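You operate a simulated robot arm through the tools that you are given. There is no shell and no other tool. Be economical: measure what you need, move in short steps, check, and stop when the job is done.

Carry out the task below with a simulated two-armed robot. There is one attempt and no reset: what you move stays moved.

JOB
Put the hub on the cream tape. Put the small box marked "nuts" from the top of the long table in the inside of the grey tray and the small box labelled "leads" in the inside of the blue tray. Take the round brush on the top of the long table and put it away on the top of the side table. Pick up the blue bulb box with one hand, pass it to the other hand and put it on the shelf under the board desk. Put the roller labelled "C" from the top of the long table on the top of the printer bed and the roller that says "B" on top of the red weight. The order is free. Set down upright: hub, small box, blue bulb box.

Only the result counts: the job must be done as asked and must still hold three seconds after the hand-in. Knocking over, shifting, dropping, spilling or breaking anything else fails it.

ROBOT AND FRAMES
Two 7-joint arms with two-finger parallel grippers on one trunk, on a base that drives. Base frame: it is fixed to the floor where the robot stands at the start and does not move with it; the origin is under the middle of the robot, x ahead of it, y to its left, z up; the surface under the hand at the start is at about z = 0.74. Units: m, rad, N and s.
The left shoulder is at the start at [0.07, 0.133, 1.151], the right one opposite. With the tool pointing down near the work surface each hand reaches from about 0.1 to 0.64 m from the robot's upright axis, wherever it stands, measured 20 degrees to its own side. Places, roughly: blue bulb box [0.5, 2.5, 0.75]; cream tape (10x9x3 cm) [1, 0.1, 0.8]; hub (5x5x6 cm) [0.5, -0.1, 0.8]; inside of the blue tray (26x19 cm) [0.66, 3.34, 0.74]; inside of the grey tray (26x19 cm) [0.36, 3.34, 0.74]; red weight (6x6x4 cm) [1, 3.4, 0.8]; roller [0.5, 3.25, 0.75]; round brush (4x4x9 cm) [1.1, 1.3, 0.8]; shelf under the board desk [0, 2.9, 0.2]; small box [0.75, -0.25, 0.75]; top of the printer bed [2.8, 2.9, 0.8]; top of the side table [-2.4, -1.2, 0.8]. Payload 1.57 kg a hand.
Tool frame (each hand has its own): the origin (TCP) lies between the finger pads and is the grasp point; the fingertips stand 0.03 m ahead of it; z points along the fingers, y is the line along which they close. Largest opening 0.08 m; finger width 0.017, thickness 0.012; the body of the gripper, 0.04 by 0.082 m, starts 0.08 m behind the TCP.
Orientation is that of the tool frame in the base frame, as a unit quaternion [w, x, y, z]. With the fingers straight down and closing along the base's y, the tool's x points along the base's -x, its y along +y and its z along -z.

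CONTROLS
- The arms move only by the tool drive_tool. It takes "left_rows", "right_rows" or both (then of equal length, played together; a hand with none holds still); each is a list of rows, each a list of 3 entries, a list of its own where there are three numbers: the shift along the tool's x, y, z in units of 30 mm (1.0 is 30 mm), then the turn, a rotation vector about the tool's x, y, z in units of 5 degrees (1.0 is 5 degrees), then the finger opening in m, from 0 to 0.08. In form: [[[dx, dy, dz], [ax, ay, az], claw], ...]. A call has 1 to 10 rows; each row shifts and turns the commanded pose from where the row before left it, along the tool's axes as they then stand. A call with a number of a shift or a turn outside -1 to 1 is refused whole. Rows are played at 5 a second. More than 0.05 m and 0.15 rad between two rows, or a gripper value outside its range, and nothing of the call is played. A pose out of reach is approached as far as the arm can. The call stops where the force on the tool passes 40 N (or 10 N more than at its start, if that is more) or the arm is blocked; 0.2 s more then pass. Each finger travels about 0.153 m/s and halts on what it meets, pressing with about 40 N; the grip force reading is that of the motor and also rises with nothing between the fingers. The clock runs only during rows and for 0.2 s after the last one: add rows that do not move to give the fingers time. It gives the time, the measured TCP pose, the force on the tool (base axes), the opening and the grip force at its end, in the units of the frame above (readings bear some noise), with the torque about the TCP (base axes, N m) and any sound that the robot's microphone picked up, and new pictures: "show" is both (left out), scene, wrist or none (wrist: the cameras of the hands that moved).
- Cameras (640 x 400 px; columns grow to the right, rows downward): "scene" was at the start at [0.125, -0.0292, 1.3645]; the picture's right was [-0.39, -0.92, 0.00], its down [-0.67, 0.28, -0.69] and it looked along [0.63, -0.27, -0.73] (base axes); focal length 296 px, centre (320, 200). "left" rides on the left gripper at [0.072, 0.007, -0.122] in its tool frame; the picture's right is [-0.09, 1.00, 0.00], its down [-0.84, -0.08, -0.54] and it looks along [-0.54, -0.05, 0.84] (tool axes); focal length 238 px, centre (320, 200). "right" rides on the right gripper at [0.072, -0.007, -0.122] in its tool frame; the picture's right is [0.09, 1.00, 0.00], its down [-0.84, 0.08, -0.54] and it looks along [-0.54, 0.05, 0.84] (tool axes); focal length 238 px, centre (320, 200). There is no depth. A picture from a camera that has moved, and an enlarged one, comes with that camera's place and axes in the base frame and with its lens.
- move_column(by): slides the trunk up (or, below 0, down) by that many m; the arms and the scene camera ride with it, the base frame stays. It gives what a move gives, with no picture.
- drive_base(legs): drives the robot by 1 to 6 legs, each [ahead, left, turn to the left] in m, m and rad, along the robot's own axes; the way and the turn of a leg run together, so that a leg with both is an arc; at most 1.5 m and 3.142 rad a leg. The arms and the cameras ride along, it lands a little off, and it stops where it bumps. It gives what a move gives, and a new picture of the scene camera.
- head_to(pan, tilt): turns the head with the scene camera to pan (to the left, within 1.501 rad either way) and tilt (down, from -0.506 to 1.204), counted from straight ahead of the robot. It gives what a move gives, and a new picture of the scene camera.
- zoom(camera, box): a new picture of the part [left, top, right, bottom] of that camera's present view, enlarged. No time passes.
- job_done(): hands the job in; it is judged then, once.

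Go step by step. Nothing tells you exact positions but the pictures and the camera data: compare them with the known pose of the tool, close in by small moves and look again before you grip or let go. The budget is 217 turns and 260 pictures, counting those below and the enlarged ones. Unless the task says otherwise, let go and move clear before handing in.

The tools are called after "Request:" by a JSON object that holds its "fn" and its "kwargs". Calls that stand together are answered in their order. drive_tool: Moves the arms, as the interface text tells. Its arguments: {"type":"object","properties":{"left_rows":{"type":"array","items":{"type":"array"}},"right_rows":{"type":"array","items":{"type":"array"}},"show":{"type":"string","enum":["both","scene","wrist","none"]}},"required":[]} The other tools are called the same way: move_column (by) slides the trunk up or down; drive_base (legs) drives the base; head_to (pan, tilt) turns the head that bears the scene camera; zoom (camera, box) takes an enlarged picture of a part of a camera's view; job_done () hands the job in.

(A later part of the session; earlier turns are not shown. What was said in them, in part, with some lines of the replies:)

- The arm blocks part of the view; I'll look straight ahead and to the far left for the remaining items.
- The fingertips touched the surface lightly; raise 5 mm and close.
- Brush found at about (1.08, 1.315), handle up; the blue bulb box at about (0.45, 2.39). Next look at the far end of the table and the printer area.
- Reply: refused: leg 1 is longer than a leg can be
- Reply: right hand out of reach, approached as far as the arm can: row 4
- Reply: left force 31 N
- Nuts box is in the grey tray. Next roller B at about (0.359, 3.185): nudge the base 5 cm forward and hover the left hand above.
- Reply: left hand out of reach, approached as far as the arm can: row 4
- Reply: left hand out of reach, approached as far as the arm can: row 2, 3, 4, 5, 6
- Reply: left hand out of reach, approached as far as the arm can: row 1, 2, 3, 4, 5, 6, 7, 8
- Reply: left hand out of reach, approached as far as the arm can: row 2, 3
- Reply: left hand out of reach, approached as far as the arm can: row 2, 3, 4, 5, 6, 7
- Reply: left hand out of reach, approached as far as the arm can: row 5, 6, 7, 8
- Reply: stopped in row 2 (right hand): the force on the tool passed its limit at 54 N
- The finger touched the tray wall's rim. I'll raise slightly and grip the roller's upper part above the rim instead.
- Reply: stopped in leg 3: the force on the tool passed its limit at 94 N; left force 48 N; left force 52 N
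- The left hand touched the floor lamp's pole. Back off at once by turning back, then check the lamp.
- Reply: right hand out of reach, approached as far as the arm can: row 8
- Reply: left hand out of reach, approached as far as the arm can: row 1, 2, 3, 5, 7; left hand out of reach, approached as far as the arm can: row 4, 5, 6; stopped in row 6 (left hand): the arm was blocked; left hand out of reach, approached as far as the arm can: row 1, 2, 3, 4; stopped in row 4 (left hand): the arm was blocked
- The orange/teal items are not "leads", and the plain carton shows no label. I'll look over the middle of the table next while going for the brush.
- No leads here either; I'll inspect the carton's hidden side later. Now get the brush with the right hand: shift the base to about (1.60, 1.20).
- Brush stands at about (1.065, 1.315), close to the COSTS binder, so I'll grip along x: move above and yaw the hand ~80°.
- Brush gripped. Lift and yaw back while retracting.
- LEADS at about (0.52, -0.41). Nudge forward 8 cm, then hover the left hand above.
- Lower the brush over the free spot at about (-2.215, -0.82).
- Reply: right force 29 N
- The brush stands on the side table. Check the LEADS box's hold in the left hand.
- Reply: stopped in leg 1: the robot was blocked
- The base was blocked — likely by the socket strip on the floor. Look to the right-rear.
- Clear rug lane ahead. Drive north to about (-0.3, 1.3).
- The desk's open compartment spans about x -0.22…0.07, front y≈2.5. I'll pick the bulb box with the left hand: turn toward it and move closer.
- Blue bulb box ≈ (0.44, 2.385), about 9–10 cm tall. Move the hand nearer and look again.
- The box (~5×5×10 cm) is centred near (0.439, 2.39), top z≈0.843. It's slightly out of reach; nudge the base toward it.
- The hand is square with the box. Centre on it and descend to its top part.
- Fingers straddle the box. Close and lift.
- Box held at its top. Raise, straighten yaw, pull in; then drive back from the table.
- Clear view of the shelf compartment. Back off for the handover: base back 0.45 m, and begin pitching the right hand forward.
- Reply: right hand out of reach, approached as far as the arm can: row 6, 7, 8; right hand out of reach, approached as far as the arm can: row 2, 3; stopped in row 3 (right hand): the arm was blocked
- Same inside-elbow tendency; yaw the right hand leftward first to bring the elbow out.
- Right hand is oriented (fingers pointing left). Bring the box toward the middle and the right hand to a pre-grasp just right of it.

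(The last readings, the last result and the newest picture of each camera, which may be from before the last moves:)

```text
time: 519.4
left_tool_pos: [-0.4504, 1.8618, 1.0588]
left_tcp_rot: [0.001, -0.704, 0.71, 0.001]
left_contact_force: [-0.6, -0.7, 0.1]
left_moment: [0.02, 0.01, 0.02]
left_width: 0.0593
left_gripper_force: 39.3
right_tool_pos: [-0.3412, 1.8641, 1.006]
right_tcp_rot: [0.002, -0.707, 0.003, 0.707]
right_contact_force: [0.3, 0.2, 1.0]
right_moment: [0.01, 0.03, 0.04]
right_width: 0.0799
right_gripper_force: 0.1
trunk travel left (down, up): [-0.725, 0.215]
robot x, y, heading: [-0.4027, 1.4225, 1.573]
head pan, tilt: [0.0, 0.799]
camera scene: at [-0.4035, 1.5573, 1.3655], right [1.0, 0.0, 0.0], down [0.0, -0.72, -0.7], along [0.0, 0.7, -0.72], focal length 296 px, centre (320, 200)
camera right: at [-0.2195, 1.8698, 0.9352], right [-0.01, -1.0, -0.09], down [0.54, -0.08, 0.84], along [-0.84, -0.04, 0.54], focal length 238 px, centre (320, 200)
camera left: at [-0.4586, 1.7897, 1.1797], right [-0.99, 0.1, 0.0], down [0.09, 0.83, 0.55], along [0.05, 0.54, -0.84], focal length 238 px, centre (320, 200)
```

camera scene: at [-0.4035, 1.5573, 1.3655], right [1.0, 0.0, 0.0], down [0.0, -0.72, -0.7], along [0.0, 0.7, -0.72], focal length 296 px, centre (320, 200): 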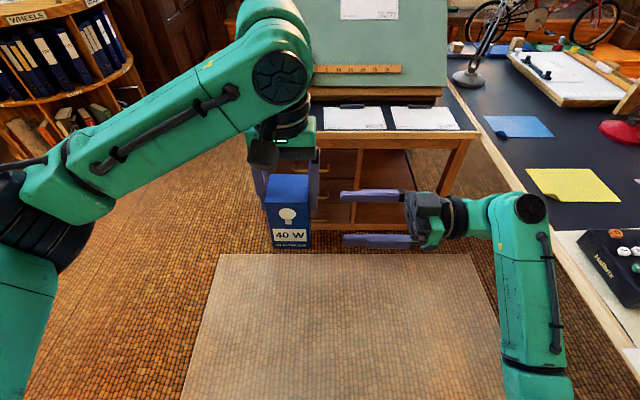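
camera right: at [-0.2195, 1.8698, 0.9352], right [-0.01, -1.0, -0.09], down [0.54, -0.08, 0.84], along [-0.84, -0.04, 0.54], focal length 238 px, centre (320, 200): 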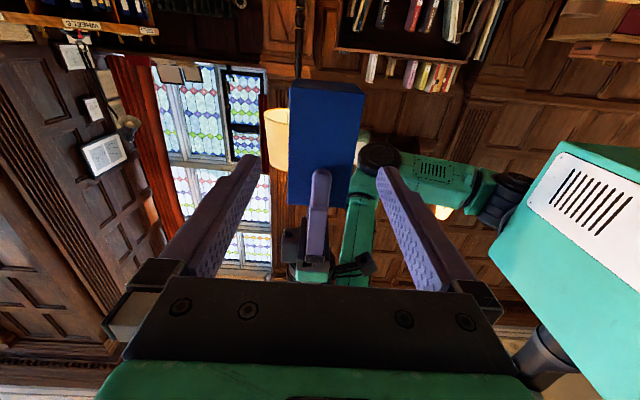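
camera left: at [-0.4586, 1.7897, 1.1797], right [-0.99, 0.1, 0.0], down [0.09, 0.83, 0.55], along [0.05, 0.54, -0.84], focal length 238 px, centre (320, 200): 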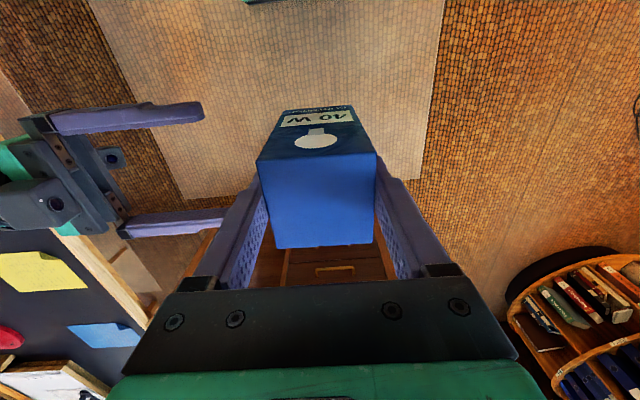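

Aligned. Advance the right hand onto the box's lower part.

Request:
{"fn": "drive_tool", "kwargs": {"right_rows": [[[0, 0, 0.9], [0, 0, 0], 0.08], [[0, 0, 0.9], [0, 0, 0], 0.08], [[0, 0, 0.9], [0, 0, 0], 0.08], [[0, 0, 0.6], [0, 0, 0], 0.08]], "show": "both"}}

```text
time: 520.4
left_tool_pos: [-0.4517, 1.8615, 1.0595]
left_tcp_rot: [0.001, -0.704, 0.71, 0.002]
left_contact_force: [-1.2, 0.2, -1.2]
left_moment: [0.01, 0.0, 0.0]
left_width: 0.0592
left_gripper_force: 39.8
right_tool_pos: [-0.4424, 1.8645, 1.0055]
right_tcp_rot: [0.0, -0.707, 0.002, 0.708]
right_contact_force: [0.0, -0.4, 0.6]
right_moment: [-0.01, -0.03, 0.0]
right_width: 0.0797
right_gripper_force: 0.0
trunk travel left (down, up): [-0.725, 0.215]
robot x, y, heading: [-0.4051, 1.4243, 1.567]
head pan, tilt: [0.0, 0.799]
camera scene: at [-0.4045, 1.5575, 1.3655], right [1.0, 0.0, 0.0], down [0.0, -0.72, -0.7], along [0.0, 0.7, -0.72], focal length 296 px, centre (320, 200)
camera right: at [-0.3201, 1.8705, 0.9343], right [-0.01, -1.0, -0.09], down [0.54, -0.08, 0.84], along [-0.84, -0.04, 0.54], focal length 238 px, centre (320, 200)
```

scene: 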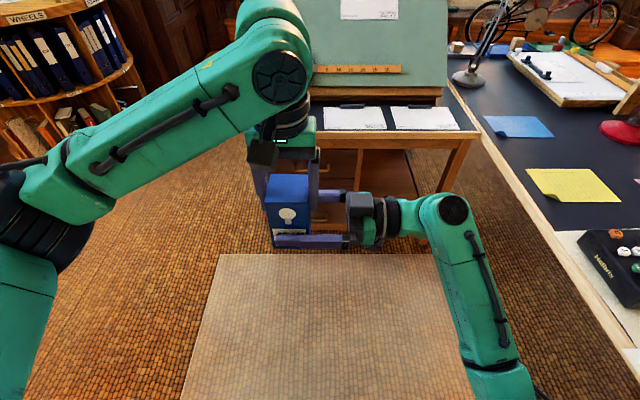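
right: 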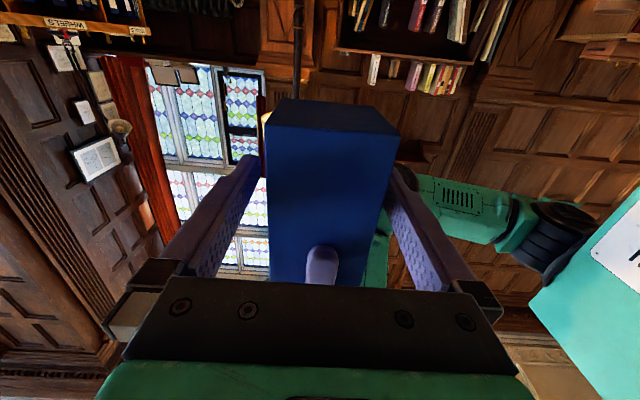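

Close the right hand on the box.

Request:
{"fn": "drive_tool", "kwargs": {"right_rows": [[[0, 0.1, 0], [0, 0, 0], 0.08], [[0, 0, 0], [0, 0, 0], 0.065], [[0, 0, 0], [0, 0, 0], 0.0], [[0, 0, 0], [0, 0, 0], 0.0], [[0, 0, 0], [0, 0, 0], 0.0]], "show": "scene"}}

```text
time: 521.6
left_tool_pos: [-0.4509, 1.8604, 1.0589]
left_tcp_rot: [0.001, -0.703, 0.711, 0.002]
left_contact_force: [4.3, -13.0, 0.8]
left_moment: [-0.5, -0.13, 0.53]
left_width: 0.0595
left_gripper_force: 40.0
right_tool_pos: [-0.4406, 1.8633, 1.0053]
right_tcp_rot: [0.002, -0.706, 0.004, 0.708]
right_contact_force: [-5.1, 13.4, -1.7]
right_moment: [-0.15, -0.15, -0.58]
right_width: 0.0593
right_gripper_force: 39.9
trunk travel left (down, up): [-0.725, 0.215]
robot x, y, heading: [-0.4029, 1.4231, 1.571]
head pan, tilt: [0.0, 0.799]
camera scene: at [-0.404, 1.5575, 1.3655], right [1.0, 0.0, 0.0], down [0.0, -0.72, -0.7], along [0.0, 0.7, -0.72], focal length 296 px, centre (320, 200)
```

scene: 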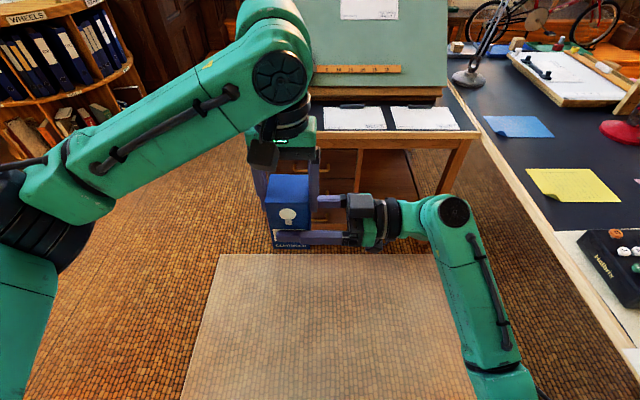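

Both hold it. Open the left hand and lift it clear.

Request:
{"fn": "drive_tool", "kwargs": {"left_rows": [[[0, 0, 0], [0, 0, 0], 0.07], [[0, 0, 0], [0, 0, 0], 0.08], [[0, 0, 0], [0, 0, 0], 0.08], [[0, 0, -0.7], [0, 0, 0], 0.08], [[0, 0, -1], [0, 0, 0], 0.08], [[0, 0, -1], [0, 0, 0], 0.08], [[0, 0.5, -0.8], [0, 0, 0], 0.08], [[0.3, 1, -0.3], [0, 0, 0], 0.08], [[0.3, 1, 0], [0, 0, 0], 0.08], [[0, 1, 0], [0, 0, 0], 0.08]], "show": "scene"}}

```text
time: 523.8
left_tool_pos: [-0.5569, 1.8445, 1.1738]
left_tcp_rot: [0.001, -0.703, 0.711, 0.001]
left_contact_force: [1.3, 0.5, 0.2]
left_moment: [0.02, 0.0, -0.03]
left_width: 0.0801
left_gripper_force: 0.0
right_tool_pos: [-0.4414, 1.8628, 1.0052]
right_tcp_rot: [0.002, -0.707, 0.002, 0.707]
right_contact_force: [0.6, -0.7, 0.1]
right_moment: [-0.02, 0.01, 0.02]
right_width: 0.059
right_gripper_force: 40.3
trunk travel left (down, up): [-0.725, 0.215]
robot x, y, heading: [-0.405, 1.4233, 1.575]
head pan, tilt: [0.0, 0.799]
camera scene: at [-0.4053, 1.5573, 1.3655], right [1.0, 0.0, 0.0], down [0.0, -0.72, -0.7], along [0.0, 0.7, -0.72], focal length 296 px, centre (320, 200)
```

scene: 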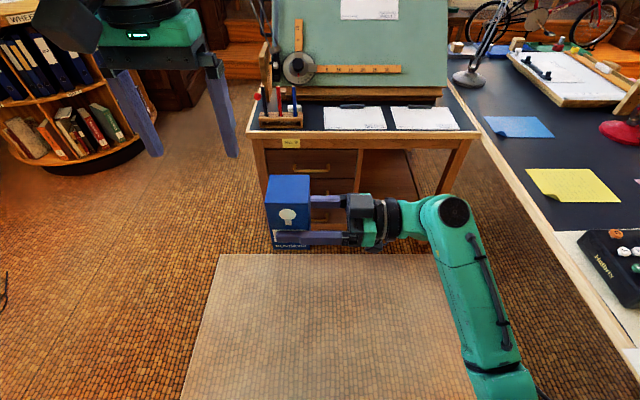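

Handover succeeded. Now shift the right hand forward/right and yaw it so the fingers point forward, keeping the box upright.

Request:
{"fn": "drive_tool", "kwargs": {"right_rows": [[[0, -0.45, -0.9], [0, 0, 0], 0.0], [[0, -0.45, -0.9], [0, 0, 0], 0.0], [[0, -0.45, -0.9], [0, 0, 0], 0.0], [[0, -0.45, -0.9], [0, 0, 0], 0.0], [[0, -0.45, -0.9], [0, 0, 0], 0.0], [[0, -0.3, -0.5], [1, 0, 0], 0.0], [[0, -0.3, -0.5], [1, 0, 0], 0.0], [[0, -0.3, -0.3], [1, 0, 0], 0.0], [[0, -0.3, 0], [1, 0, 0], 0.0], [[0, -0.3, 0], [1, 0, 0], 0.0]], "show": "none"}}

Request:
{"fn": "drive_tool", "kwargs": {"right_rows": [[[0, 0, 0], [1, 0, 0], 0.0], [[0, 0, 0], [1, 0, 0], 0.0], [[0, 0, 0], [1, 0, 0], 0.0], [[0, 0, 0], [1, 0, 0], 0.0], [[0, 0, 0], [1, 0, 0], 0.0], [[0, 0, 0], [1, 0, 0], 0.0]], "show": "scene"}}

```text
time: 526.0
left_tool_pos: [-0.5557, 1.8446, 1.1746]
left_tcp_rot: [0.001, -0.704, 0.71, 0.002]
left_contact_force: [0.4, 0.1, -0.2]
left_moment: [0.03, -0.01, 0.0]
left_width: 0.0797
left_gripper_force: 0.1
right_tool_pos: [-0.2575, 1.9692, 1.0068]
right_tcp_rot: [0.156, -0.69, 0.156, 0.69]
right_contact_force: [0.2, 0.8, 0.4]
right_moment: [0.01, -0.03, 0.02]
right_width: 0.0593
right_gripper_force: 39.9
trunk travel left (down, up): [-0.725, 0.215]
robot x, y, heading: [-0.4041, 1.4228, 1.571]
head pan, tilt: [0.0, 0.799]
```

```text
time: 527.4
left_tool_pos: [-0.5559, 1.844, 1.1756]
left_tcp_rot: [0.002, -0.704, 0.71, 0.003]
left_contact_force: [-0.1, -0.1, 0.4]
left_moment: [-0.01, -0.01, -0.02]
left_width: 0.0799
left_gripper_force: 0.2
right_tool_pos: [-0.2592, 1.9691, 1.0065]
right_tcp_rot: [0.328, -0.626, 0.328, 0.627]
right_contact_force: [-0.7, 0.1, 1.0]
right_moment: [-0.02, 0.0, 0.01]
right_width: 0.0591
right_gripper_force: 40.5
trunk travel left (down, up): [-0.725, 0.215]
robot x, y, heading: [-0.4059, 1.4248, 1.575]
head pan, tilt: [0.0, 0.799]
camera scene: at [-0.4045, 1.5571, 1.3656], right [1.0, 0.0, 0.0], down [0.0, -0.72, -0.7], along [0.0, 0.7, -0.72], focal length 296 px, centre (320, 200)
```

scene: 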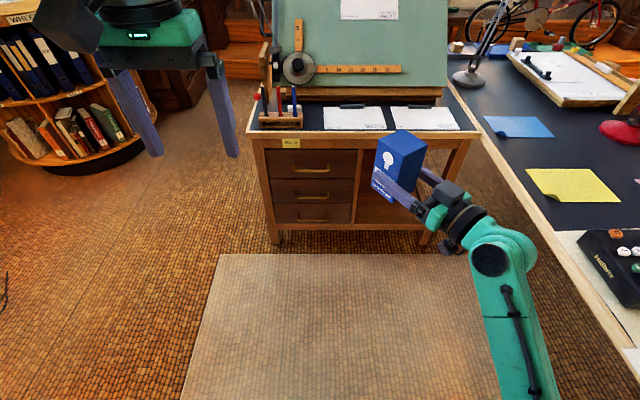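

Request:
{"fn": "drive_tool", "kwargs": {"right_rows": [[[0, 0, 0], [1, 0, 0], 0.0], [[0, 0, 0], [1, 0, 0], 0.0], [[0, 0, 0], [1, 0, 0], 0.0], [[0, 0, 0], [1, 0, 0], 0.0], [[0, 0, 0], [1, 0, 0], 0.0], [[0, 0, 0], [1, 0, 0], 0.0], [[0, 0, 0], [0.9, 0, 0], 0.0]], "show": "scene"}}

```text
time: 529.0
left_tool_pos: [-0.5548, 1.8437, 1.1741]
left_tcp_rot: [0.001, -0.704, 0.711, 0.003]
left_contact_force: [0.8, -0.1, -0.9]
left_moment: [0.02, 0.01, -0.01]
left_width: 0.0802
left_gripper_force: 0.0
right_tool_pos: [-0.238, 1.9705, 1.0026]
right_tcp_rot: [-0.537, 0.554, -0.437, -0.461]
right_contact_force: [0.2, 0.7, 0.4]
right_moment: [-0.01, 0.01, -0.02]
right_width: 0.0592
right_gripper_force: 40.3
trunk travel left (down, up): [-0.725, 0.215]
robot x, y, heading: [-0.4049, 1.4259, 1.571]
head pan, tilt: [0.0, 0.799]
stopped in row 7 (right hand): the arm was blocked; the commanded pose is now the measured one
camera scene: at [-0.404, 1.5574, 1.3655], right [1.0, 0.0, 0.0], down [0.0, -0.72, -0.7], along [0.0, 0.7, -0.72], focal length 296 px, centre (320, 200)
```

scene: 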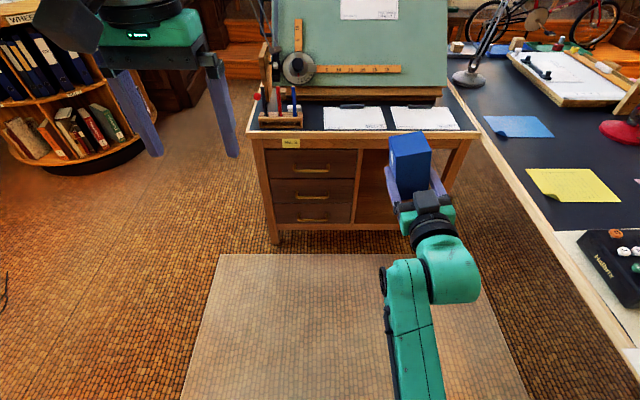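

The full forward yaw blocks; I'll back off to ~20° left of forward with the box upright, extending the arm, and later turn the base to suit.

Request:
{"fn": "drive_tool", "kwargs": {"right_rows": [[[0, 0, 0.3], [-0.7, -0.06, 0.44], 0.0], [[0, 0, 0.3], [-0.7, -0.06, 0.44], 0.0], [[0, 0, 0.3], [-0.7, -0.06, 0.44], 0.0], [[0, 0, 0.3], [-0.7, -0.06, 0.44], 0.0], [[0, 0, 0.3], [-0.7, -0.06, 0.44], 0.0]], "show": "scene"}}

```text
time: 530.2
left_tool_pos: [-0.555, 1.844, 1.174]
left_tcp_rot: [0.0, -0.703, 0.711, 0.002]
left_contact_force: [-0.5, 0.4, 0.4]
left_moment: [0.04, 0.02, -0.02]
left_width: 0.0799
left_gripper_force: 0.0
right_tool_pos: [-0.2463, 2.0155, 1.0024]
right_tcp_rot: [0.405, -0.578, 0.406, 0.58]
right_contact_force: [0.7, -1.0, 0.0]
right_moment: [-0.01, -0.01, -0.01]
right_width: 0.0596
right_gripper_force: 40.3
trunk travel left (down, up): [-0.725, 0.215]
robot x, y, heading: [-0.4042, 1.4252, 1.577]
head pan, tilt: [0.0, 0.799]
camera scene: at [-0.4034, 1.5579, 1.3655], right [1.0, 0.0, 0.0], down [0.0, -0.72, -0.7], along [0.0, 0.7, -0.72], focal length 296 px, centre (320, 200)
```

scene: 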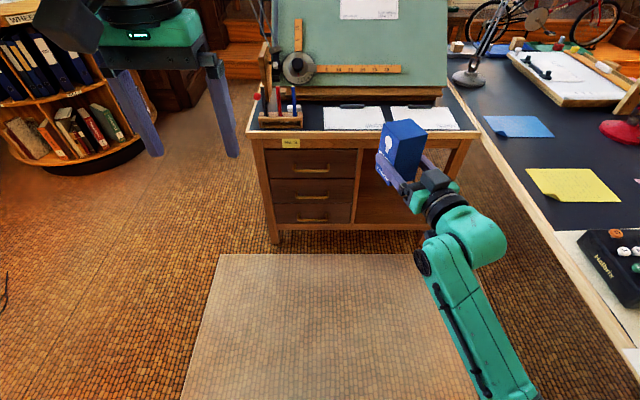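

Box upright, fingers 20° left of forward. Lower the trunk in two steps and look.

Request:
{"fn": "move_column", "kwargs": {"by": -0.4}}

Request:
{"fn": "head_to", "kwargs": {"pan": -0.3, "tilt": 0.7}}

```text
time: 534.0
left_tool_pos: [-0.5553, 1.8451, 0.7741]
left_tcp_rot: [0.001, -0.705, 0.709, 0.001]
left_contact_force: [0.8, 0.3, 0.2]
left_moment: [0.0, 0.02, 0.0]
left_width: 0.08
left_gripper_force: 0.0
right_tool_pos: [-0.2476, 2.014, 0.6026]
right_tcp_rot: [0.406, -0.578, 0.406, 0.58]
right_contact_force: [-0.1, 0.2, 0.3]
right_moment: [-0.02, 0.0, 0.04]
right_width: 0.0592
right_gripper_force: 39.8
trunk travel left (down, up): [-0.325, 0.615]
robot x, y, heading: [-0.404, 1.426, 1.577]
head pan, tilt: [0.0, 0.799]
```

```text
time: 534.9
left_tool_pos: [-0.5564, 1.8444, 0.7738]
left_tcp_rot: [0.0, -0.704, 0.711, 0.002]
left_contact_force: [-0.6, -0.6, 0.1]
left_moment: [0.0, 0.01, 0.0]
left_width: 0.0799
left_gripper_force: 0.0
right_tool_pos: [-0.247, 2.0147, 0.6038]
right_tcp_rot: [0.405, -0.578, 0.406, 0.58]
right_contact_force: [0.7, 0.4, 0.1]
right_moment: [-0.01, 0.02, -0.04]
right_width: 0.0592
right_gripper_force: 40.4
trunk travel left (down, up): [-0.325, 0.615]
robot x, y, heading: [-0.4044, 1.4272, 1.572]
head pan, tilt: [-0.3, 0.7]
camera scene: at [-0.379, 1.5579, 0.9737], right [0.96, -0.29, 0.0], down [-0.19, -0.62, -0.76], along [0.22, 0.73, -0.64], focal length 296 px, centre (320, 200)
```

scene: 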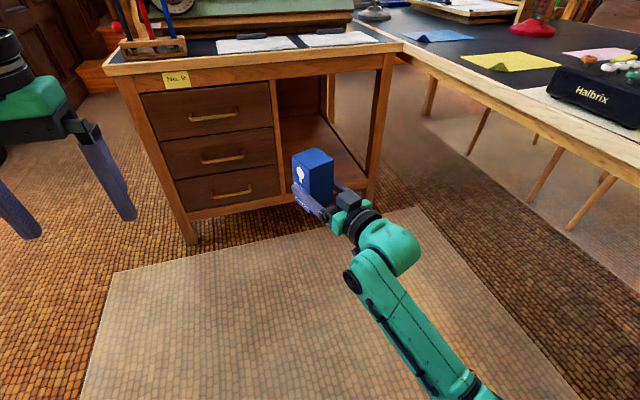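

Request:
{"fn": "move_column", "kwargs": {"by": -0.29}}

Request:
{"fn": "head_to", "kwargs": {"pan": -0.3, "tilt": 0.45}}

```text
time: 537.8
left_tool_pos: [-0.5549, 1.8436, 0.4832]
left_tcp_rot: [0.001, -0.703, 0.711, 0.003]
left_contact_force: [0.4, -0.3, 0.3]
left_moment: [0.0, 0.03, -0.03]
left_width: 0.0798
left_gripper_force: 0.0
right_tool_pos: [-0.247, 2.015, 0.3129]
right_tcp_rot: [0.406, -0.578, 0.406, 0.58]
right_contact_force: [0.1, 0.4, 0.1]
right_moment: [-0.04, 0.01, -0.02]
right_width: 0.0593
right_gripper_force: 39.8
trunk travel left (down, up): [-0.035, 0.905]
robot x, y, heading: [-0.403, 1.4249, 1.575]
head pan, tilt: [-0.3, 0.7]
```

```text
time: 538.5
left_tool_pos: [-0.5558, 1.8445, 0.4839]
left_tcp_rot: [-0.001, -0.704, 0.71, 0.002]
left_contact_force: [0.2, 0.5, -0.1]
left_moment: [0.02, 0.03, -0.03]
left_width: 0.0802
left_gripper_force: 0.1
right_tool_pos: [-0.2468, 2.0147, 0.3122]
right_tcp_rot: [0.406, -0.578, 0.407, 0.579]
right_contact_force: [0.2, 0.5, 0.1]
right_moment: [-0.03, -0.03, 0.01]
right_width: 0.059
right_gripper_force: 40.0
trunk travel left (down, up): [-0.035, 0.905]
robot x, y, heading: [-0.4066, 1.4242, 1.573]
head pan, tilt: [-0.3, 0.45]
camera scene: at [-0.3768, 1.5644, 0.7059], right [0.96, -0.29, 0.0], down [-0.13, -0.42, -0.9], along [0.27, 0.86, -0.44], focal length 296 px, centre (320, 200)
```

scene: 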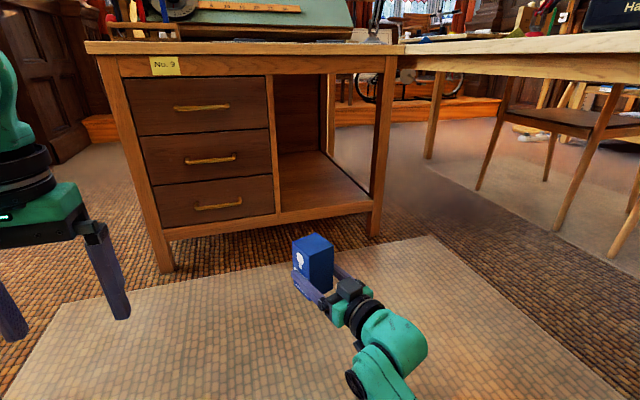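

The shelf top is z≈0.19–0.2, front at y≈2.53, x from -0.24 to 0.13. Extend the right arm 10 cm, pull the left back, then turn the base right 20° and approach.

Request:
{"fn": "drive_tool", "kwargs": {"right_rows": [[[0, -0.3, 0.8], [0, 0, 0], 0.0], [[0, -0.3, 0.8], [0, 0, 0], 0.0], [[0, -0.3, 0.8], [0, 0, 0], 0.0], [[0, -0.3, 0.8], [0, 0, 0], 0.0]], "left_rows": [[[0.8, 0.3, 0], [0, 0, 0], 0.08], [[0.8, 0.3, 0], [0, 0, 0], 0.08], [[0.8, 0.3, 0], [0, 0, 0], 0.08], [[0.8, 0.3, 0], [0, 0, 0], 0.08]], "show": "none"}}

Request:
{"fn": "drive_base", "kwargs": {"legs": [[0, 0, -0.35], [0.35, 0, 0]]}}

Request:
{"fn": "head_to", "kwargs": {"pan": -0.2, "tilt": 0.6}}

```text
time: 539.5
left_tool_pos: [-0.5915, 1.7478, 0.4835]
left_tcp_rot: [0.001, -0.704, 0.71, 0.002]
left_contact_force: [0.5, 0.1, 0.0]
left_moment: [0.02, -0.03, 0.01]
left_width: 0.0801
left_gripper_force: 0.0
right_tool_pos: [-0.2466, 2.118, 0.3114]
right_tcp_rot: [0.406, -0.577, 0.406, 0.58]
right_contact_force: [-0.3, 0.3, -0.1]
right_moment: [-0.01, 0.02, -0.03]
right_width: 0.0592
right_gripper_force: 39.7
trunk travel left (down, up): [-0.035, 0.905]
robot x, y, heading: [-0.4022, 1.4284, 1.574]
head pan, tilt: [-0.3, 0.45]
```

```text
time: 542.9
left_tool_pos: [-0.3488, 2.1169, 0.4832]
left_tcp_rot: [0.001, -0.568, 0.823, 0.001]
left_contact_force: [-0.6, -0.4, -0.6]
left_moment: [-0.03, 0.03, 0.01]
left_width: 0.08
left_gripper_force: 0.1
right_tool_pos: [0.104, 2.3439, 0.3105]
right_tcp_rot: [0.503, -0.496, 0.503, 0.499]
right_contact_force: [-0.2, 0.4, -0.1]
right_moment: [-0.01, 0.0, -0.01]
right_width: 0.0592
right_gripper_force: 40.0
trunk travel left (down, up): [-0.035, 0.905]
robot x, y, heading: [-0.2845, 1.7474, 1.221]
head pan, tilt: [-0.3, 0.45]
camera scene: at [-0.211, 1.8705, 0.7059], right [0.79, -0.61, 0.0], down [-0.26, -0.35, -0.9], along [0.55, 0.71, -0.44], focal length 296 px, centre (320, 200)
```

scene: 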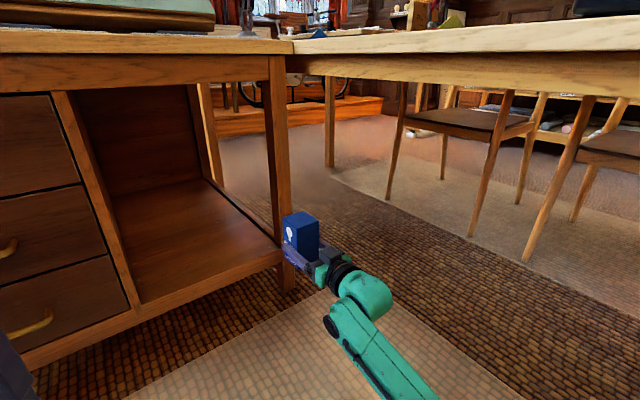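

```text
time: 543.6
left_tool_pos: [-0.3475, 2.1184, 0.4826]
left_tcp_rot: [0.001, -0.568, 0.823, 0.002]
left_contact_force: [0.4, -0.4, -0.2]
left_moment: [0.01, 0.01, 0.0]
left_width: 0.08
left_gripper_force: 0.0
right_tool_pos: [0.1032, 2.3435, 0.3109]
right_tcp_rot: [0.501, -0.497, 0.501, 0.5]
right_contact_force: [-0.3, 1.0, 0.1]
right_moment: [0.01, -0.04, -0.04]
right_width: 0.0591
right_gripper_force: 39.9
trunk travel left (down, up): [-0.035, 0.905]
robot x, y, heading: [-0.2849, 1.7508, 1.224]
head pan, tilt: [-0.201, 0.6]
camera scene: at [-0.2203, 1.8727, 0.6924], right [0.85, -0.53, 0.0], down [-0.3, -0.48, -0.83], along [0.43, 0.7, -0.56], focal length 296 px, centre (320, 200)
```

scene: 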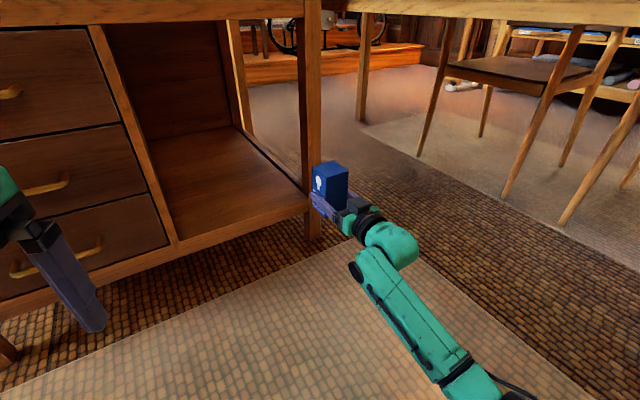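

Fingers now point straight into the compartment direction. Strafe left first, then advance partway.

Request:
{"fn": "drive_base", "kwargs": {"legs": [[0, 0.245, 0], [0.1, 0, 0]]}}

```text
time: 546.1
left_tool_pos: [-0.5399, 2.2962, 0.4834]
left_tcp_rot: [0.001, -0.568, 0.823, 0.002]
left_contact_force: [0.0, -0.1, -0.7]
left_moment: [-0.03, -0.02, -0.01]
left_width: 0.0798
left_gripper_force: 0.0
right_tool_pos: [-0.0883, 2.5212, 0.3114]
right_tcp_rot: [0.502, -0.496, 0.502, 0.499]
right_contact_force: [0.5, -0.6, 0.5]
right_moment: [-0.05, -0.01, 0.0]
right_width: 0.0593
right_gripper_force: 40.6
trunk travel left (down, up): [-0.035, 0.905]
robot x, y, heading: [-0.4788, 1.9288, 1.216]
head pan, tilt: [-0.201, 0.6]
camera scene: at [-0.4129, 2.0508, 0.6924], right [0.85, -0.53, 0.0], down [-0.3, -0.48, -0.82], along [0.43, 0.7, -0.57], focal length 296 px, centre (320, 200)
```

scene: 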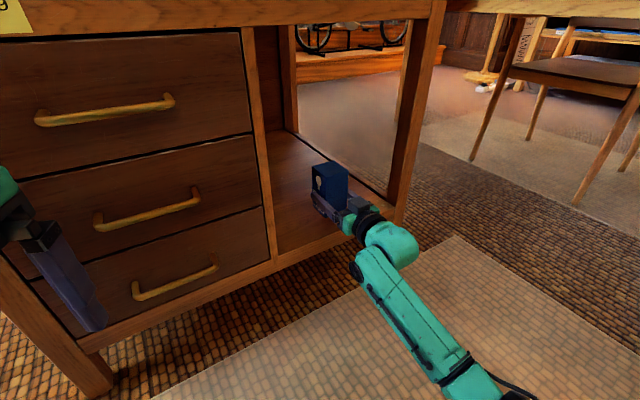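

Request:
{"fn": "drive_tool", "kwargs": {"right_rows": [[[0, 0, 0.7], [0, 0, 0], 0.0], [[0, 0, 0.7], [0, 0, 0], 0.0], [[0, 0, 0.7], [0, 0, 0], 0.0], [[0, 0, 0.7], [0, 0, 0], 0.0]], "show": "both"}}

```text
time: 547.1
left_tool_pos: [-0.5403, 2.2955, 0.4826]
left_tcp_rot: [0.001, -0.567, 0.824, 0.002]
left_contact_force: [-0.3, -0.5, -0.6]
left_moment: [0.01, -0.03, 0.02]
left_width: 0.0801
left_gripper_force: 0.2
right_tool_pos: [-0.0876, 2.6046, 0.3123]
right_tcp_rot: [0.502, -0.497, 0.503, 0.498]
right_contact_force: [0.7, -0.6, -0.3]
right_moment: [-0.01, 0.01, 0.05]
right_width: 0.0591
right_gripper_force: 40.2
trunk travel left (down, up): [-0.035, 0.905]
robot x, y, heading: [-0.4775, 1.9276, 1.217]
head pan, tilt: [-0.201, 0.6]
camera scene: at [-0.4129, 2.0508, 0.6924], right [0.85, -0.53, 0.0], down [-0.3, -0.48, -0.82], along [0.43, 0.7, -0.57], focal length 296 px, centre (320, 200)
camera right: at [-0.0815, 2.4822, 0.2398], right [-1.0, 0.01, -0.09], down [-0.08, -0.54, 0.84], along [-0.04, 0.84, 0.54], focal length 238 px, centre (320, 200)
```

scene: 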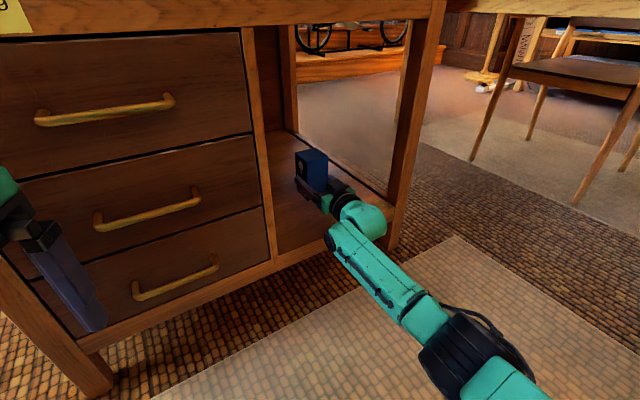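
right: 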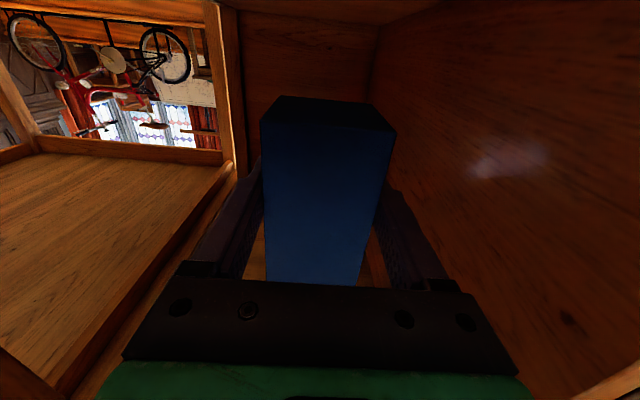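

Inside the compartment. Pull back 1.5 cm (camera clearance) and lower gradually.

Request:
{"fn": "drive_tool", "kwargs": {"right_rows": [[[0, 0, -0.5], [0, 0, 0], 0.0], [[0.6, 0, 0], [0, 0, 0], 0.0], [[0.6, 0, 0], [0, 0, 0], 0.0], [[0.5, 0, 0], [0, 0, 0], 0.0], [[0, 0, 0], [0, 0, 0], 0.0]], "show": "none"}}

Request:
{"fn": "zoom", "kwargs": {"camera": "scene", "box": [230, 120, 430, 270]}}

```text
time: 548.3
left_tool_pos: [-0.5406, 2.2954, 0.4826]
left_tcp_rot: [0.002, -0.567, 0.824, 0.003]
left_contact_force: [-0.2, 0.6, 0.3]
left_moment: [0.03, 0.02, 0.0]
left_width: 0.08
left_gripper_force: 0.0
right_tool_pos: [-0.0881, 2.5898, 0.2614]
right_tcp_rot: [0.502, -0.497, 0.502, 0.5]
right_contact_force: [-0.5, 0.0, -0.2]
right_moment: [-0.02, 0.01, -0.01]
right_width: 0.059
right_gripper_force: 40.0
trunk travel left (down, up): [-0.035, 0.905]
robot x, y, heading: [-0.478, 1.9287, 1.212]
head pan, tilt: [-0.201, 0.6]
```

```text
2.67 times, centred on (330, 195) of scene
camera zoom: at [-0.4129, 2.0509, 0.6924], right [0.85, -0.53, 0.0], down [-0.3, -0.48, -0.82], along [0.43, 0.7, -0.57], focal length 788 px, centre (293, 213)
```

zoom: 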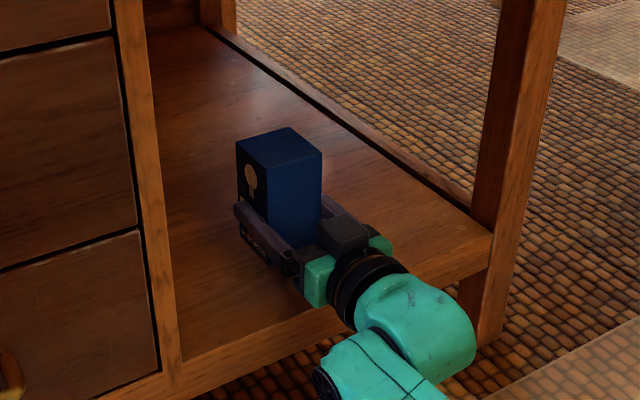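

The rail's outer edge is near y≈2.495; pull back another 3 cm for camera clearance (box still well on the shelf), then lower to contact.

Request:
{"fn": "drive_tool", "kwargs": {"right_rows": [[[0, 0, -0.9], [0, 0, 0], 0.0], [[0.4, 0, 0], [0, 0, 0], 0.0], [[0, 0, 0], [0, 0, 0], 0.0]], "show": "none"}}

Request:
{"fn": "drive_tool", "kwargs": {"right_rows": [[[0.2, 0, 0], [0, 0, 0], 0.0], [[0, 0, 0], [0, 0, 0], 0.0]], "show": "none"}}

Request:
{"fn": "zoom", "kwargs": {"camera": "scene", "box": [260, 130, 400, 250]}}

```text
time: 549.1
left_tool_pos: [-0.5407, 2.2955, 0.4829]
left_tcp_rot: [0.002, -0.567, 0.823, 0.002]
left_contact_force: [0.9, 0.6, -0.4]
left_moment: [0.02, 0.01, 0.01]
left_width: 0.08
left_gripper_force: 0.0
right_tool_pos: [-0.088, 2.5626, 0.2485]
right_tcp_rot: [0.502, -0.497, 0.502, 0.499]
right_contact_force: [-0.3, -0.5, 0.5]
right_moment: [-0.02, -0.01, -0.02]
right_width: 0.0592
right_gripper_force: 39.5
trunk travel left (down, up): [-0.035, 0.905]
robot x, y, heading: [-0.4771, 1.9267, 1.218]
head pan, tilt: [-0.201, 0.6]
```

```text
time: 549.7
left_tool_pos: [-0.5405, 2.2952, 0.4842]
left_tcp_rot: [0.002, -0.566, 0.824, 0.001]
left_contact_force: [-0.7, 0.1, -1.2]
left_moment: [-0.01, 0.0, 0.01]
left_width: 0.0802
left_gripper_force: 0.2
right_tool_pos: [-0.088, 2.564, 0.2426]
right_tcp_rot: [0.502, -0.497, 0.502, 0.499]
right_contact_force: [0.0, -0.1, -0.4]
right_moment: [0.0, -0.02, -0.07]
right_width: 0.0595
right_gripper_force: 40.1
trunk travel left (down, up): [-0.035, 0.905]
robot x, y, heading: [-0.4803, 1.9276, 1.216]
head pan, tilt: [-0.201, 0.6]
```

```text
3.33 times, centred on (330, 190) of scene
camera zoom: at [-0.4129, 2.0509, 0.6924], right [0.85, -0.53, 0.0], down [-0.3, -0.48, -0.82], along [0.43, 0.7, -0.57], focal length 985 px, centre (287, 233)
```

zoom: 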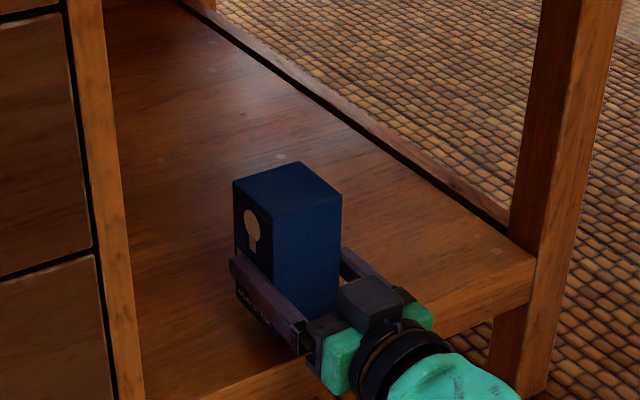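

Request:
{"fn": "drive_tool", "kwargs": {"right_rows": [[[0.13, 0, 0], [0, 0, 0], 0.0], [[0, 0, 0], [0, 0, 0], 0.0]], "show": "none"}}

Request:
{"fn": "drive_tool", "kwargs": {"right_rows": [[[0.13, 0, 0], [0, 0, 0], 0.0], [[0, 0, 0], [0, 0, 0], 0.0]], "show": "none"}}

Request:
{"fn": "drive_tool", "kwargs": {"right_rows": [[[0.13, 0, 0], [0, 0, 0], 0.0], [[0, 0, 0], [0, 0, 0], 0.0]], "show": "none"}}

```text
time: 550.3
left_tool_pos: [-0.541, 2.2952, 0.4838]
left_tcp_rot: [0.001, -0.567, 0.824, 0.001]
left_contact_force: [0.8, -0.3, 0.3]
left_moment: [0.0, -0.02, -0.05]
left_width: 0.0799
left_gripper_force: 0.1
right_tool_pos: [-0.0875, 2.5639, 0.2399]
right_tcp_rot: [0.502, -0.497, 0.502, 0.499]
right_contact_force: [-0.3, 0.5, -0.1]
right_moment: [-0.01, -0.01, 0.04]
right_width: 0.059
right_gripper_force: 39.9
trunk travel left (down, up): [-0.035, 0.905]
robot x, y, heading: [-0.4797, 1.9239, 1.215]
head pan, tilt: [-0.201, 0.6]
```

```text
time: 550.9
left_tool_pos: [-0.5407, 2.2956, 0.4838]
left_tcp_rot: [0.002, -0.568, 0.823, 0.003]
left_contact_force: [-0.5, -0.6, 0.0]
left_moment: [-0.02, 0.01, 0.02]
left_width: 0.0798
left_gripper_force: 0.0
right_tool_pos: [-0.0889, 2.5626, 0.2345]
right_tcp_rot: [0.502, -0.496, 0.502, 0.499]
right_contact_force: [-0.3, -0.6, -0.9]
right_moment: [-0.03, -0.02, -0.04]
right_width: 0.0594
right_gripper_force: 40.1
trunk travel left (down, up): [-0.035, 0.905]
robot x, y, heading: [-0.4744, 1.9256, 1.213]
head pan, tilt: [-0.201, 0.6]
```

```text
time: 551.5
left_tool_pos: [-0.5402, 2.2956, 0.4841]
left_tcp_rot: [0.002, -0.568, 0.823, 0.003]
left_contact_force: [-0.4, -0.5, 1.1]
left_moment: [0.01, 0.0, 0.02]
left_width: 0.0799
left_gripper_force: 0.0
right_tool_pos: [-0.0887, 2.5638, 0.2319]
right_tcp_rot: [0.502, -0.497, 0.502, 0.499]
right_contact_force: [0.3, 0.0, 0.3]
right_moment: [-0.01, 0.0, 0.01]
right_width: 0.0594
right_gripper_force: 40.0
trunk travel left (down, up): [-0.035, 0.905]
robot x, y, heading: [-0.4764, 1.924, 1.218]
head pan, tilt: [-0.201, 0.6]
```

Request:
{"fn": "drive_tool", "kwargs": {"right_rows": [[[0.13, 0, 0], [0, 0, 0], 0.0], [[0, 0, 0], [0, 0, 0], 0.0]], "show": "none"}}

Request:
{"fn": "drive_tool", "kwargs": {"right_rows": [[[0.13, 0, 0], [0, 0, 0], 0.0], [[0, 0, 0], [0, 0, 0], 0.0]], "show": "none"}}

Request:
{"fn": "zoom", "kwargs": {"camera": "scene", "box": [260, 130, 400, 250]}}

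```text
time: 552.1
left_tool_pos: [-0.5401, 2.295, 0.4836]
left_tcp_rot: [0.001, -0.567, 0.824, 0.001]
left_contact_force: [0.5, -0.1, -1.2]
left_moment: [0.03, 0.02, 0.02]
left_width: 0.0799
left_gripper_force: 0.1
right_tool_pos: [-0.0887, 2.5636, 0.2279]
right_tcp_rot: [0.502, -0.498, 0.502, 0.499]
right_contact_force: [0.5, 0.0, 0.2]
right_moment: [-0.03, 0.02, 0.02]
right_width: 0.0591
right_gripper_force: 40.3
trunk travel left (down, up): [-0.035, 0.905]
robot x, y, heading: [-0.4789, 1.9267, 1.218]
head pan, tilt: [-0.201, 0.6]
```

```text
time: 552.7
left_tool_pos: [-0.5407, 2.2947, 0.4845]
left_tcp_rot: [0.001, -0.567, 0.824, 0.002]
left_contact_force: [0.1, 0.0, -0.3]
left_moment: [0.0, 0.02, -0.03]
left_width: 0.0801
left_gripper_force: 0.0
right_tool_pos: [-0.0891, 2.5639, 0.2231]
right_tcp_rot: [0.502, -0.497, 0.501, 0.5]
right_contact_force: [-0.6, -0.1, 0.7]
right_moment: [-0.04, -0.09, -0.02]
right_width: 0.0592
right_gripper_force: 39.8
trunk travel left (down, up): [-0.035, 0.905]
robot x, y, heading: [-0.4756, 1.9277, 1.213]
head pan, tilt: [-0.201, 0.6]
```

```text
3.33 times, centred on (330, 190) of scene
camera zoom: at [-0.413, 2.0506, 0.6925], right [0.85, -0.53, 0.0], down [-0.3, -0.48, -0.83], along [0.43, 0.7, -0.56], focal length 985 px, centre (287, 233)
```

zoom: 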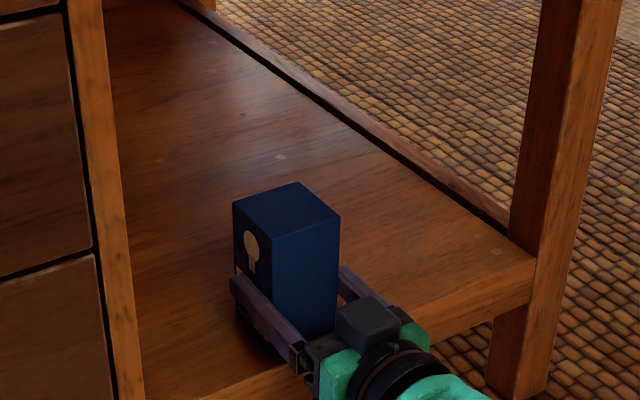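

Request:
{"fn": "drive_tool", "kwargs": {"right_rows": [[[0.1, 0, 0], [0, 0, 0], 0.0], [[0, 0, 0], [0, 0, 0], 0.0]], "show": "none"}}

Request:
{"fn": "drive_tool", "kwargs": {"right_rows": [[[0.1, 0, 0], [0, 0, 0], 0.0], [[0, 0, 0], [0, 0, 0], 0.0]], "show": "wrist"}}

```text
time: 553.3
left_tool_pos: [-0.5415, 2.2945, 0.485]
left_tcp_rot: [0.003, -0.567, 0.824, 0.002]
left_contact_force: [0.7, 0.6, 0.2]
left_moment: [-0.03, -0.01, 0.03]
left_width: 0.0803
left_gripper_force: 0.0
right_tool_pos: [-0.0885, 2.5635, 0.2251]
right_tcp_rot: [0.504, -0.496, 0.499, 0.501]
right_contact_force: [2.4, 0.5, 10.4]
right_moment: [-0.2, -0.14, 0.04]
right_width: 0.0594
right_gripper_force: 39.5
trunk travel left (down, up): [-0.035, 0.905]
robot x, y, heading: [-0.4764, 1.9305, 1.215]
head pan, tilt: [-0.201, 0.6]
```

```text
time: 553.9
left_tool_pos: [-0.5412, 2.2937, 0.485]
left_tcp_rot: [0.004, -0.567, 0.823, 0.003]
left_contact_force: [-0.6, 0.1, 0.4]
left_moment: [-0.01, -0.01, 0.01]
left_width: 0.0798
left_gripper_force: 0.0
right_tool_pos: [-0.0894, 2.5635, 0.2239]
right_tcp_rot: [0.506, -0.495, 0.499, 0.5]
right_contact_force: [4.5, 2.9, 22.9]
right_moment: [-0.36, -0.09, 0.02]
right_width: 0.0592
right_gripper_force: 40.2
trunk travel left (down, up): [-0.035, 0.905]
robot x, y, heading: [-0.4774, 1.928, 1.213]
head pan, tilt: [-0.201, 0.6]
camera right: at [-0.0834, 2.442, 0.1512], right [-1.0, 0.01, -0.09], down [-0.08, -0.55, 0.83], along [-0.04, 0.83, 0.55], focal length 238 px, centre (320, 200)
```

right: 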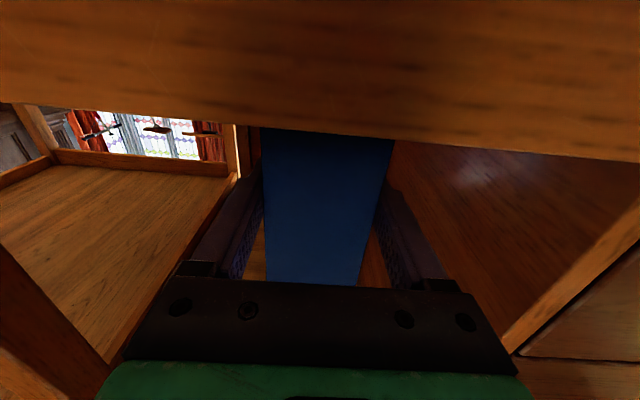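

Contact with the shelf under the box. Ease slightly, open, and look before backing out.

Request:
{"fn": "drive_tool", "kwargs": {"right_rows": [[[-0.1, 0, 0], [0, 0, 0], 0.0], [[0, 0, 0], [0, 0, 0], 0.064], [[0, 0, 0], [0, 0, 0], 0.072], [[0, 0, 0], [0, 0, 0], 0.08], [[0, 0, 0], [0, 0, 0], 0.08]], "show": "none"}}

Request:
{"fn": "zoom", "kwargs": {"camera": "scene", "box": [260, 130, 400, 250]}}

```text
time: 555.1
left_tool_pos: [-0.5412, 2.2955, 0.4845]
left_tcp_rot: [0.002, -0.567, 0.823, 0.002]
left_contact_force: [0.5, 0.0, -0.3]
left_moment: [-0.01, -0.01, -0.01]
left_width: 0.0801
left_gripper_force: 0.1
right_tool_pos: [-0.0891, 2.5635, 0.221]
right_tcp_rot: [0.502, -0.496, 0.502, 0.499]
right_contact_force: [-0.4, -0.5, 0.2]
right_moment: [0.02, -0.01, 0.03]
right_width: 0.0798
right_gripper_force: 0.1
trunk travel left (down, up): [-0.035, 0.905]
robot x, y, heading: [-0.4806, 1.9279, 1.217]
head pan, tilt: [-0.201, 0.6]
```

```text
3.33 times, centred on (330, 190) of scene
camera zoom: at [-0.413, 2.0508, 0.6924], right [0.85, -0.53, 0.0], down [-0.3, -0.48, -0.82], along [0.43, 0.7, -0.57], focal length 985 px, centre (287, 233)
```

zoom: 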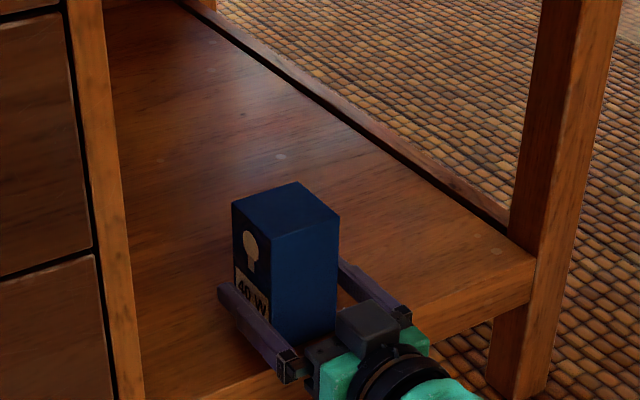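

The box stands. Back the hand straight out.

Request:
{"fn": "drive_tool", "kwargs": {"right_rows": [[[0, 0, -0.5], [0, 0, 0], 0.08], [[0, 0, -0.8], [0, 0, 0], 0.08], [[0, 0, -1], [0, 0, 0], 0.08], [[0, 0, -1], [0, 0, 0], 0.08], [[0, 0, -1], [0, 0, 0], 0.08]], "show": "scene"}}

Request:
{"fn": "drive_base", "kwargs": {"legs": [[-0.4, 0, 0]]}}

Request:
{"fn": "zoom", "kwargs": {"camera": "scene", "box": [200, 100, 460, 280]}}

```text
time: 556.3
left_tool_pos: [-0.5401, 2.2947, 0.4837]
left_tcp_rot: [0.002, -0.567, 0.824, 0.002]
left_contact_force: [-0.3, 0.4, -0.2]
left_moment: [0.02, -0.01, -0.03]
left_width: 0.0801
left_gripper_force: 0.1
right_tool_pos: [-0.0898, 2.4321, 0.2199]
right_tcp_rot: [0.502, -0.497, 0.502, 0.499]
right_contact_force: [-0.3, 0.4, 0.8]
right_moment: [0.01, 0.01, 0.0]
right_width: 0.0801
right_gripper_force: 0.0
trunk travel left (down, up): [-0.035, 0.905]
robot x, y, heading: [-0.4761, 1.9278, 1.221]
head pan, tilt: [-0.201, 0.6]
camera scene: at [-0.413, 2.0508, 0.6924], right [0.85, -0.53, 0.0], down [-0.3, -0.48, -0.82], along [0.43, 0.7, -0.57], focal length 296 px, centre (320, 200)
```

scene: 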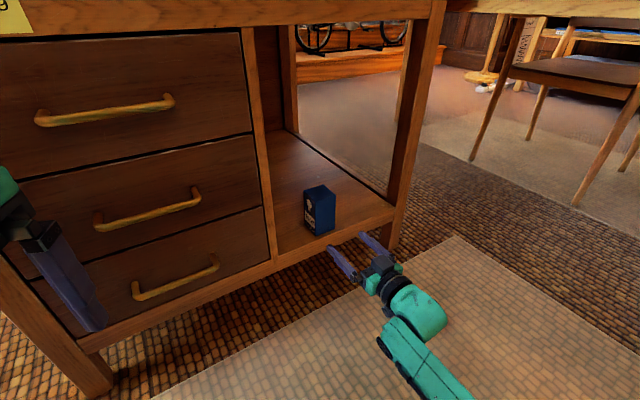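

```text
time: 558.4
left_tool_pos: [-0.6534, 1.9884, 0.4842]
left_tcp_rot: [0.002, -0.565, 0.825, 0.002]
left_contact_force: [0.1, -0.1, 0.7]
left_moment: [0.0, -0.03, -0.01]
left_width: 0.08
left_gripper_force: 0.0
right_tool_pos: [-0.2011, 2.1209, 0.2203]
right_tcp_rot: [0.504, -0.494, 0.505, 0.497]
right_contact_force: [-0.3, -0.1, 0.1]
right_moment: [0.02, 0.0, 0.01]
right_width: 0.08
right_gripper_force: 0.0
trunk travel left (down, up): [-0.035, 0.905]
robot x, y, heading: [-0.5907, 1.6168, 1.207]
head pan, tilt: [-0.201, 0.6]
stopped in leg 1: the robot was blocked; the commanded pose is now the measured one
camera scene: at [-0.5275, 1.742, 0.6924], right [0.85, -0.53, 0.0], down [-0.3, -0.48, -0.83], along [0.44, 0.7, -0.56], focal length 296 px, centre (320, 200)
```

scene: 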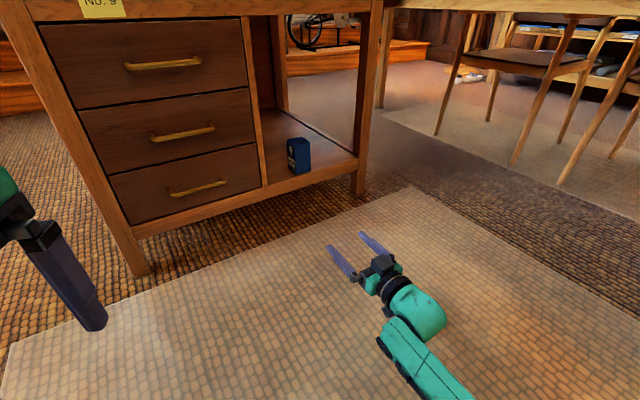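

```text
2.22 times, centred on (330, 190) of scene
camera zoom: at [-0.5275, 1.742, 0.6924], right [0.85, -0.53, 0.0], down [-0.3, -0.48, -0.83], along [0.44, 0.7, -0.56], focal length 657 px, centre (298, 222)
```

zoom: 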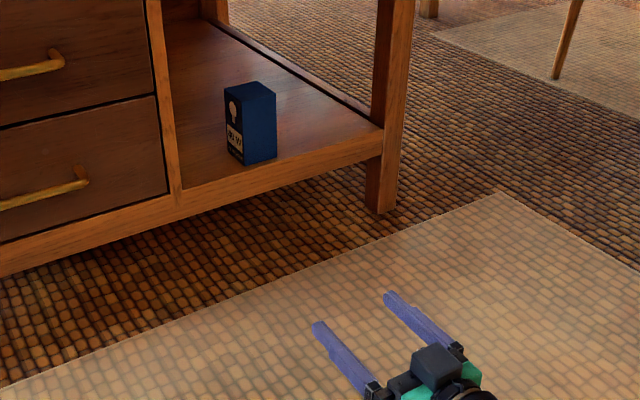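

The bulb box stands on the shelf. The base bumped something behind-left; step forward slightly and look.

Request:
{"fn": "drive_base", "kwargs": {"legs": [[0.08, 0, 0]]}}

Request:
{"fn": "move_column", "kwargs": {"by": 0.69}}

Request:
{"fn": "head_to", "kwargs": {"pan": 1.5, "tilt": 0.9}}

```text
time: 559.5
left_tool_pos: [-0.6264, 2.0613, 0.4836]
left_tcp_rot: [0.002, -0.564, 0.826, 0.002]
left_contact_force: [-0.2, -0.1, 0.2]
left_moment: [0.04, 0.02, -0.01]
left_width: 0.0799
left_gripper_force: 0.1
right_tool_pos: [-0.1738, 2.1965, 0.2199]
right_tcp_rot: [0.503, -0.495, 0.504, 0.498]
right_contact_force: [0.7, 0.2, -0.1]
right_moment: [0.0, -0.01, 0.01]
right_width: 0.0798
right_gripper_force: 0.1
trunk travel left (down, up): [-0.035, 0.905]
robot x, y, heading: [-0.5656, 1.6946, 1.207]
head pan, tilt: [-0.201, 0.6]
camera scene: at [-0.4996, 1.8163, 0.6924], right [0.85, -0.53, 0.0], down [-0.3, -0.48, -0.83], along [0.44, 0.7, -0.56], focal length 296 px, centre (320, 200)
```

scene: 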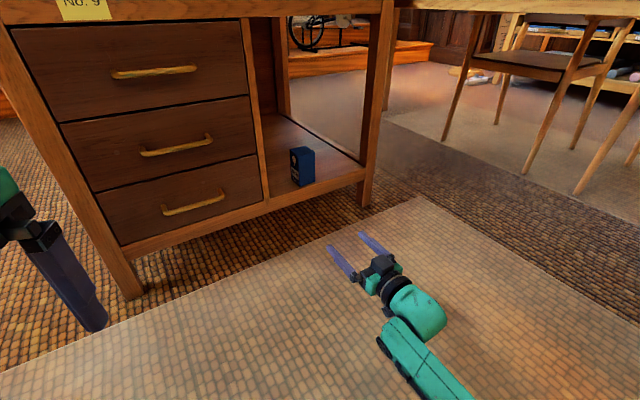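

```text
refused: 0.69 is not a number from -0.4 to 0.4
```

```text
time: 561.2
left_tool_pos: [-0.6254, 2.0612, 0.4834]
left_tcp_rot: [0.001, -0.564, 0.826, 0.002]
left_contact_force: [0.6, -0.3, -0.2]
left_moment: [-0.03, 0.01, -0.01]
left_width: 0.0799
left_gripper_force: 0.0
right_tool_pos: [-0.1736, 2.1965, 0.2196]
right_tcp_rot: [0.503, -0.496, 0.503, 0.498]
right_contact_force: [0.7, -0.1, -0.2]
right_moment: [0.02, -0.03, 0.0]
right_width: 0.0798
right_gripper_force: 0.0
trunk travel left (down, up): [-0.035, 0.905]
robot x, y, heading: [-0.5643, 1.6914, 1.205]
head pan, tilt: [1.499, 0.901]
camera scene: at [-0.6152, 1.7731, 0.6676], right [0.42, 0.91, 0.0], down [0.71, -0.33, -0.62], along [-0.56, 0.26, -0.78], focal length 296 px, centre (320, 200)
```

scene: 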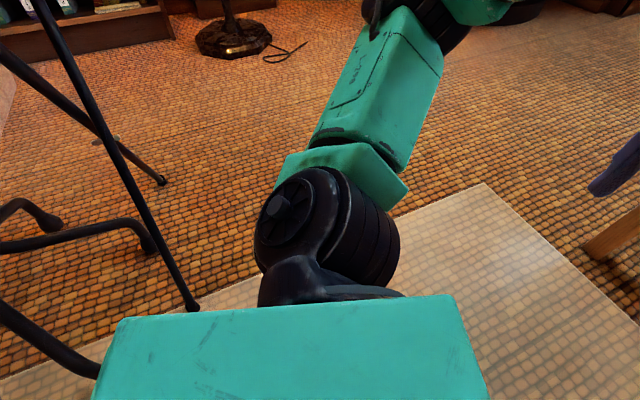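

The desk and chair legs stand where I first saw them (within what I can measure), and the hands are clear. All items are placed, so I'm handing in.

Request:
{"fn": "job_done", "kwargs": {}}

```text
The job is handed in.
```

The job is handed in, with every item placed as asked:
- **Hub:** upright on the cream tape. The tape's hole is wider than the hub, so the hub rests on the tape's rim, off-centre.
- **Small boxes:** "nuts" is in the grey tray and "leads" is in the blue tray.
- **Round brush:** standing on the side table.
- **Blue bulb box:** passed from the left hand to the right and set upright on the shelf under the board desk.
- **Rollers:** C is on the printer bed and B is on the red weight.

I bumped three other things along the way:
- **Floor lamp:** the left hand pushed against its pole. It was still upright when I checked.
- **Socket strip:** the base was stopped once, probably by the strip on the floor. It measured in the same place afterwards.
- **Chair or folding desk:** near the end the base was stopped by one of these. Its legs looked unmoved to within about 5 cm, but I could not check more closely.
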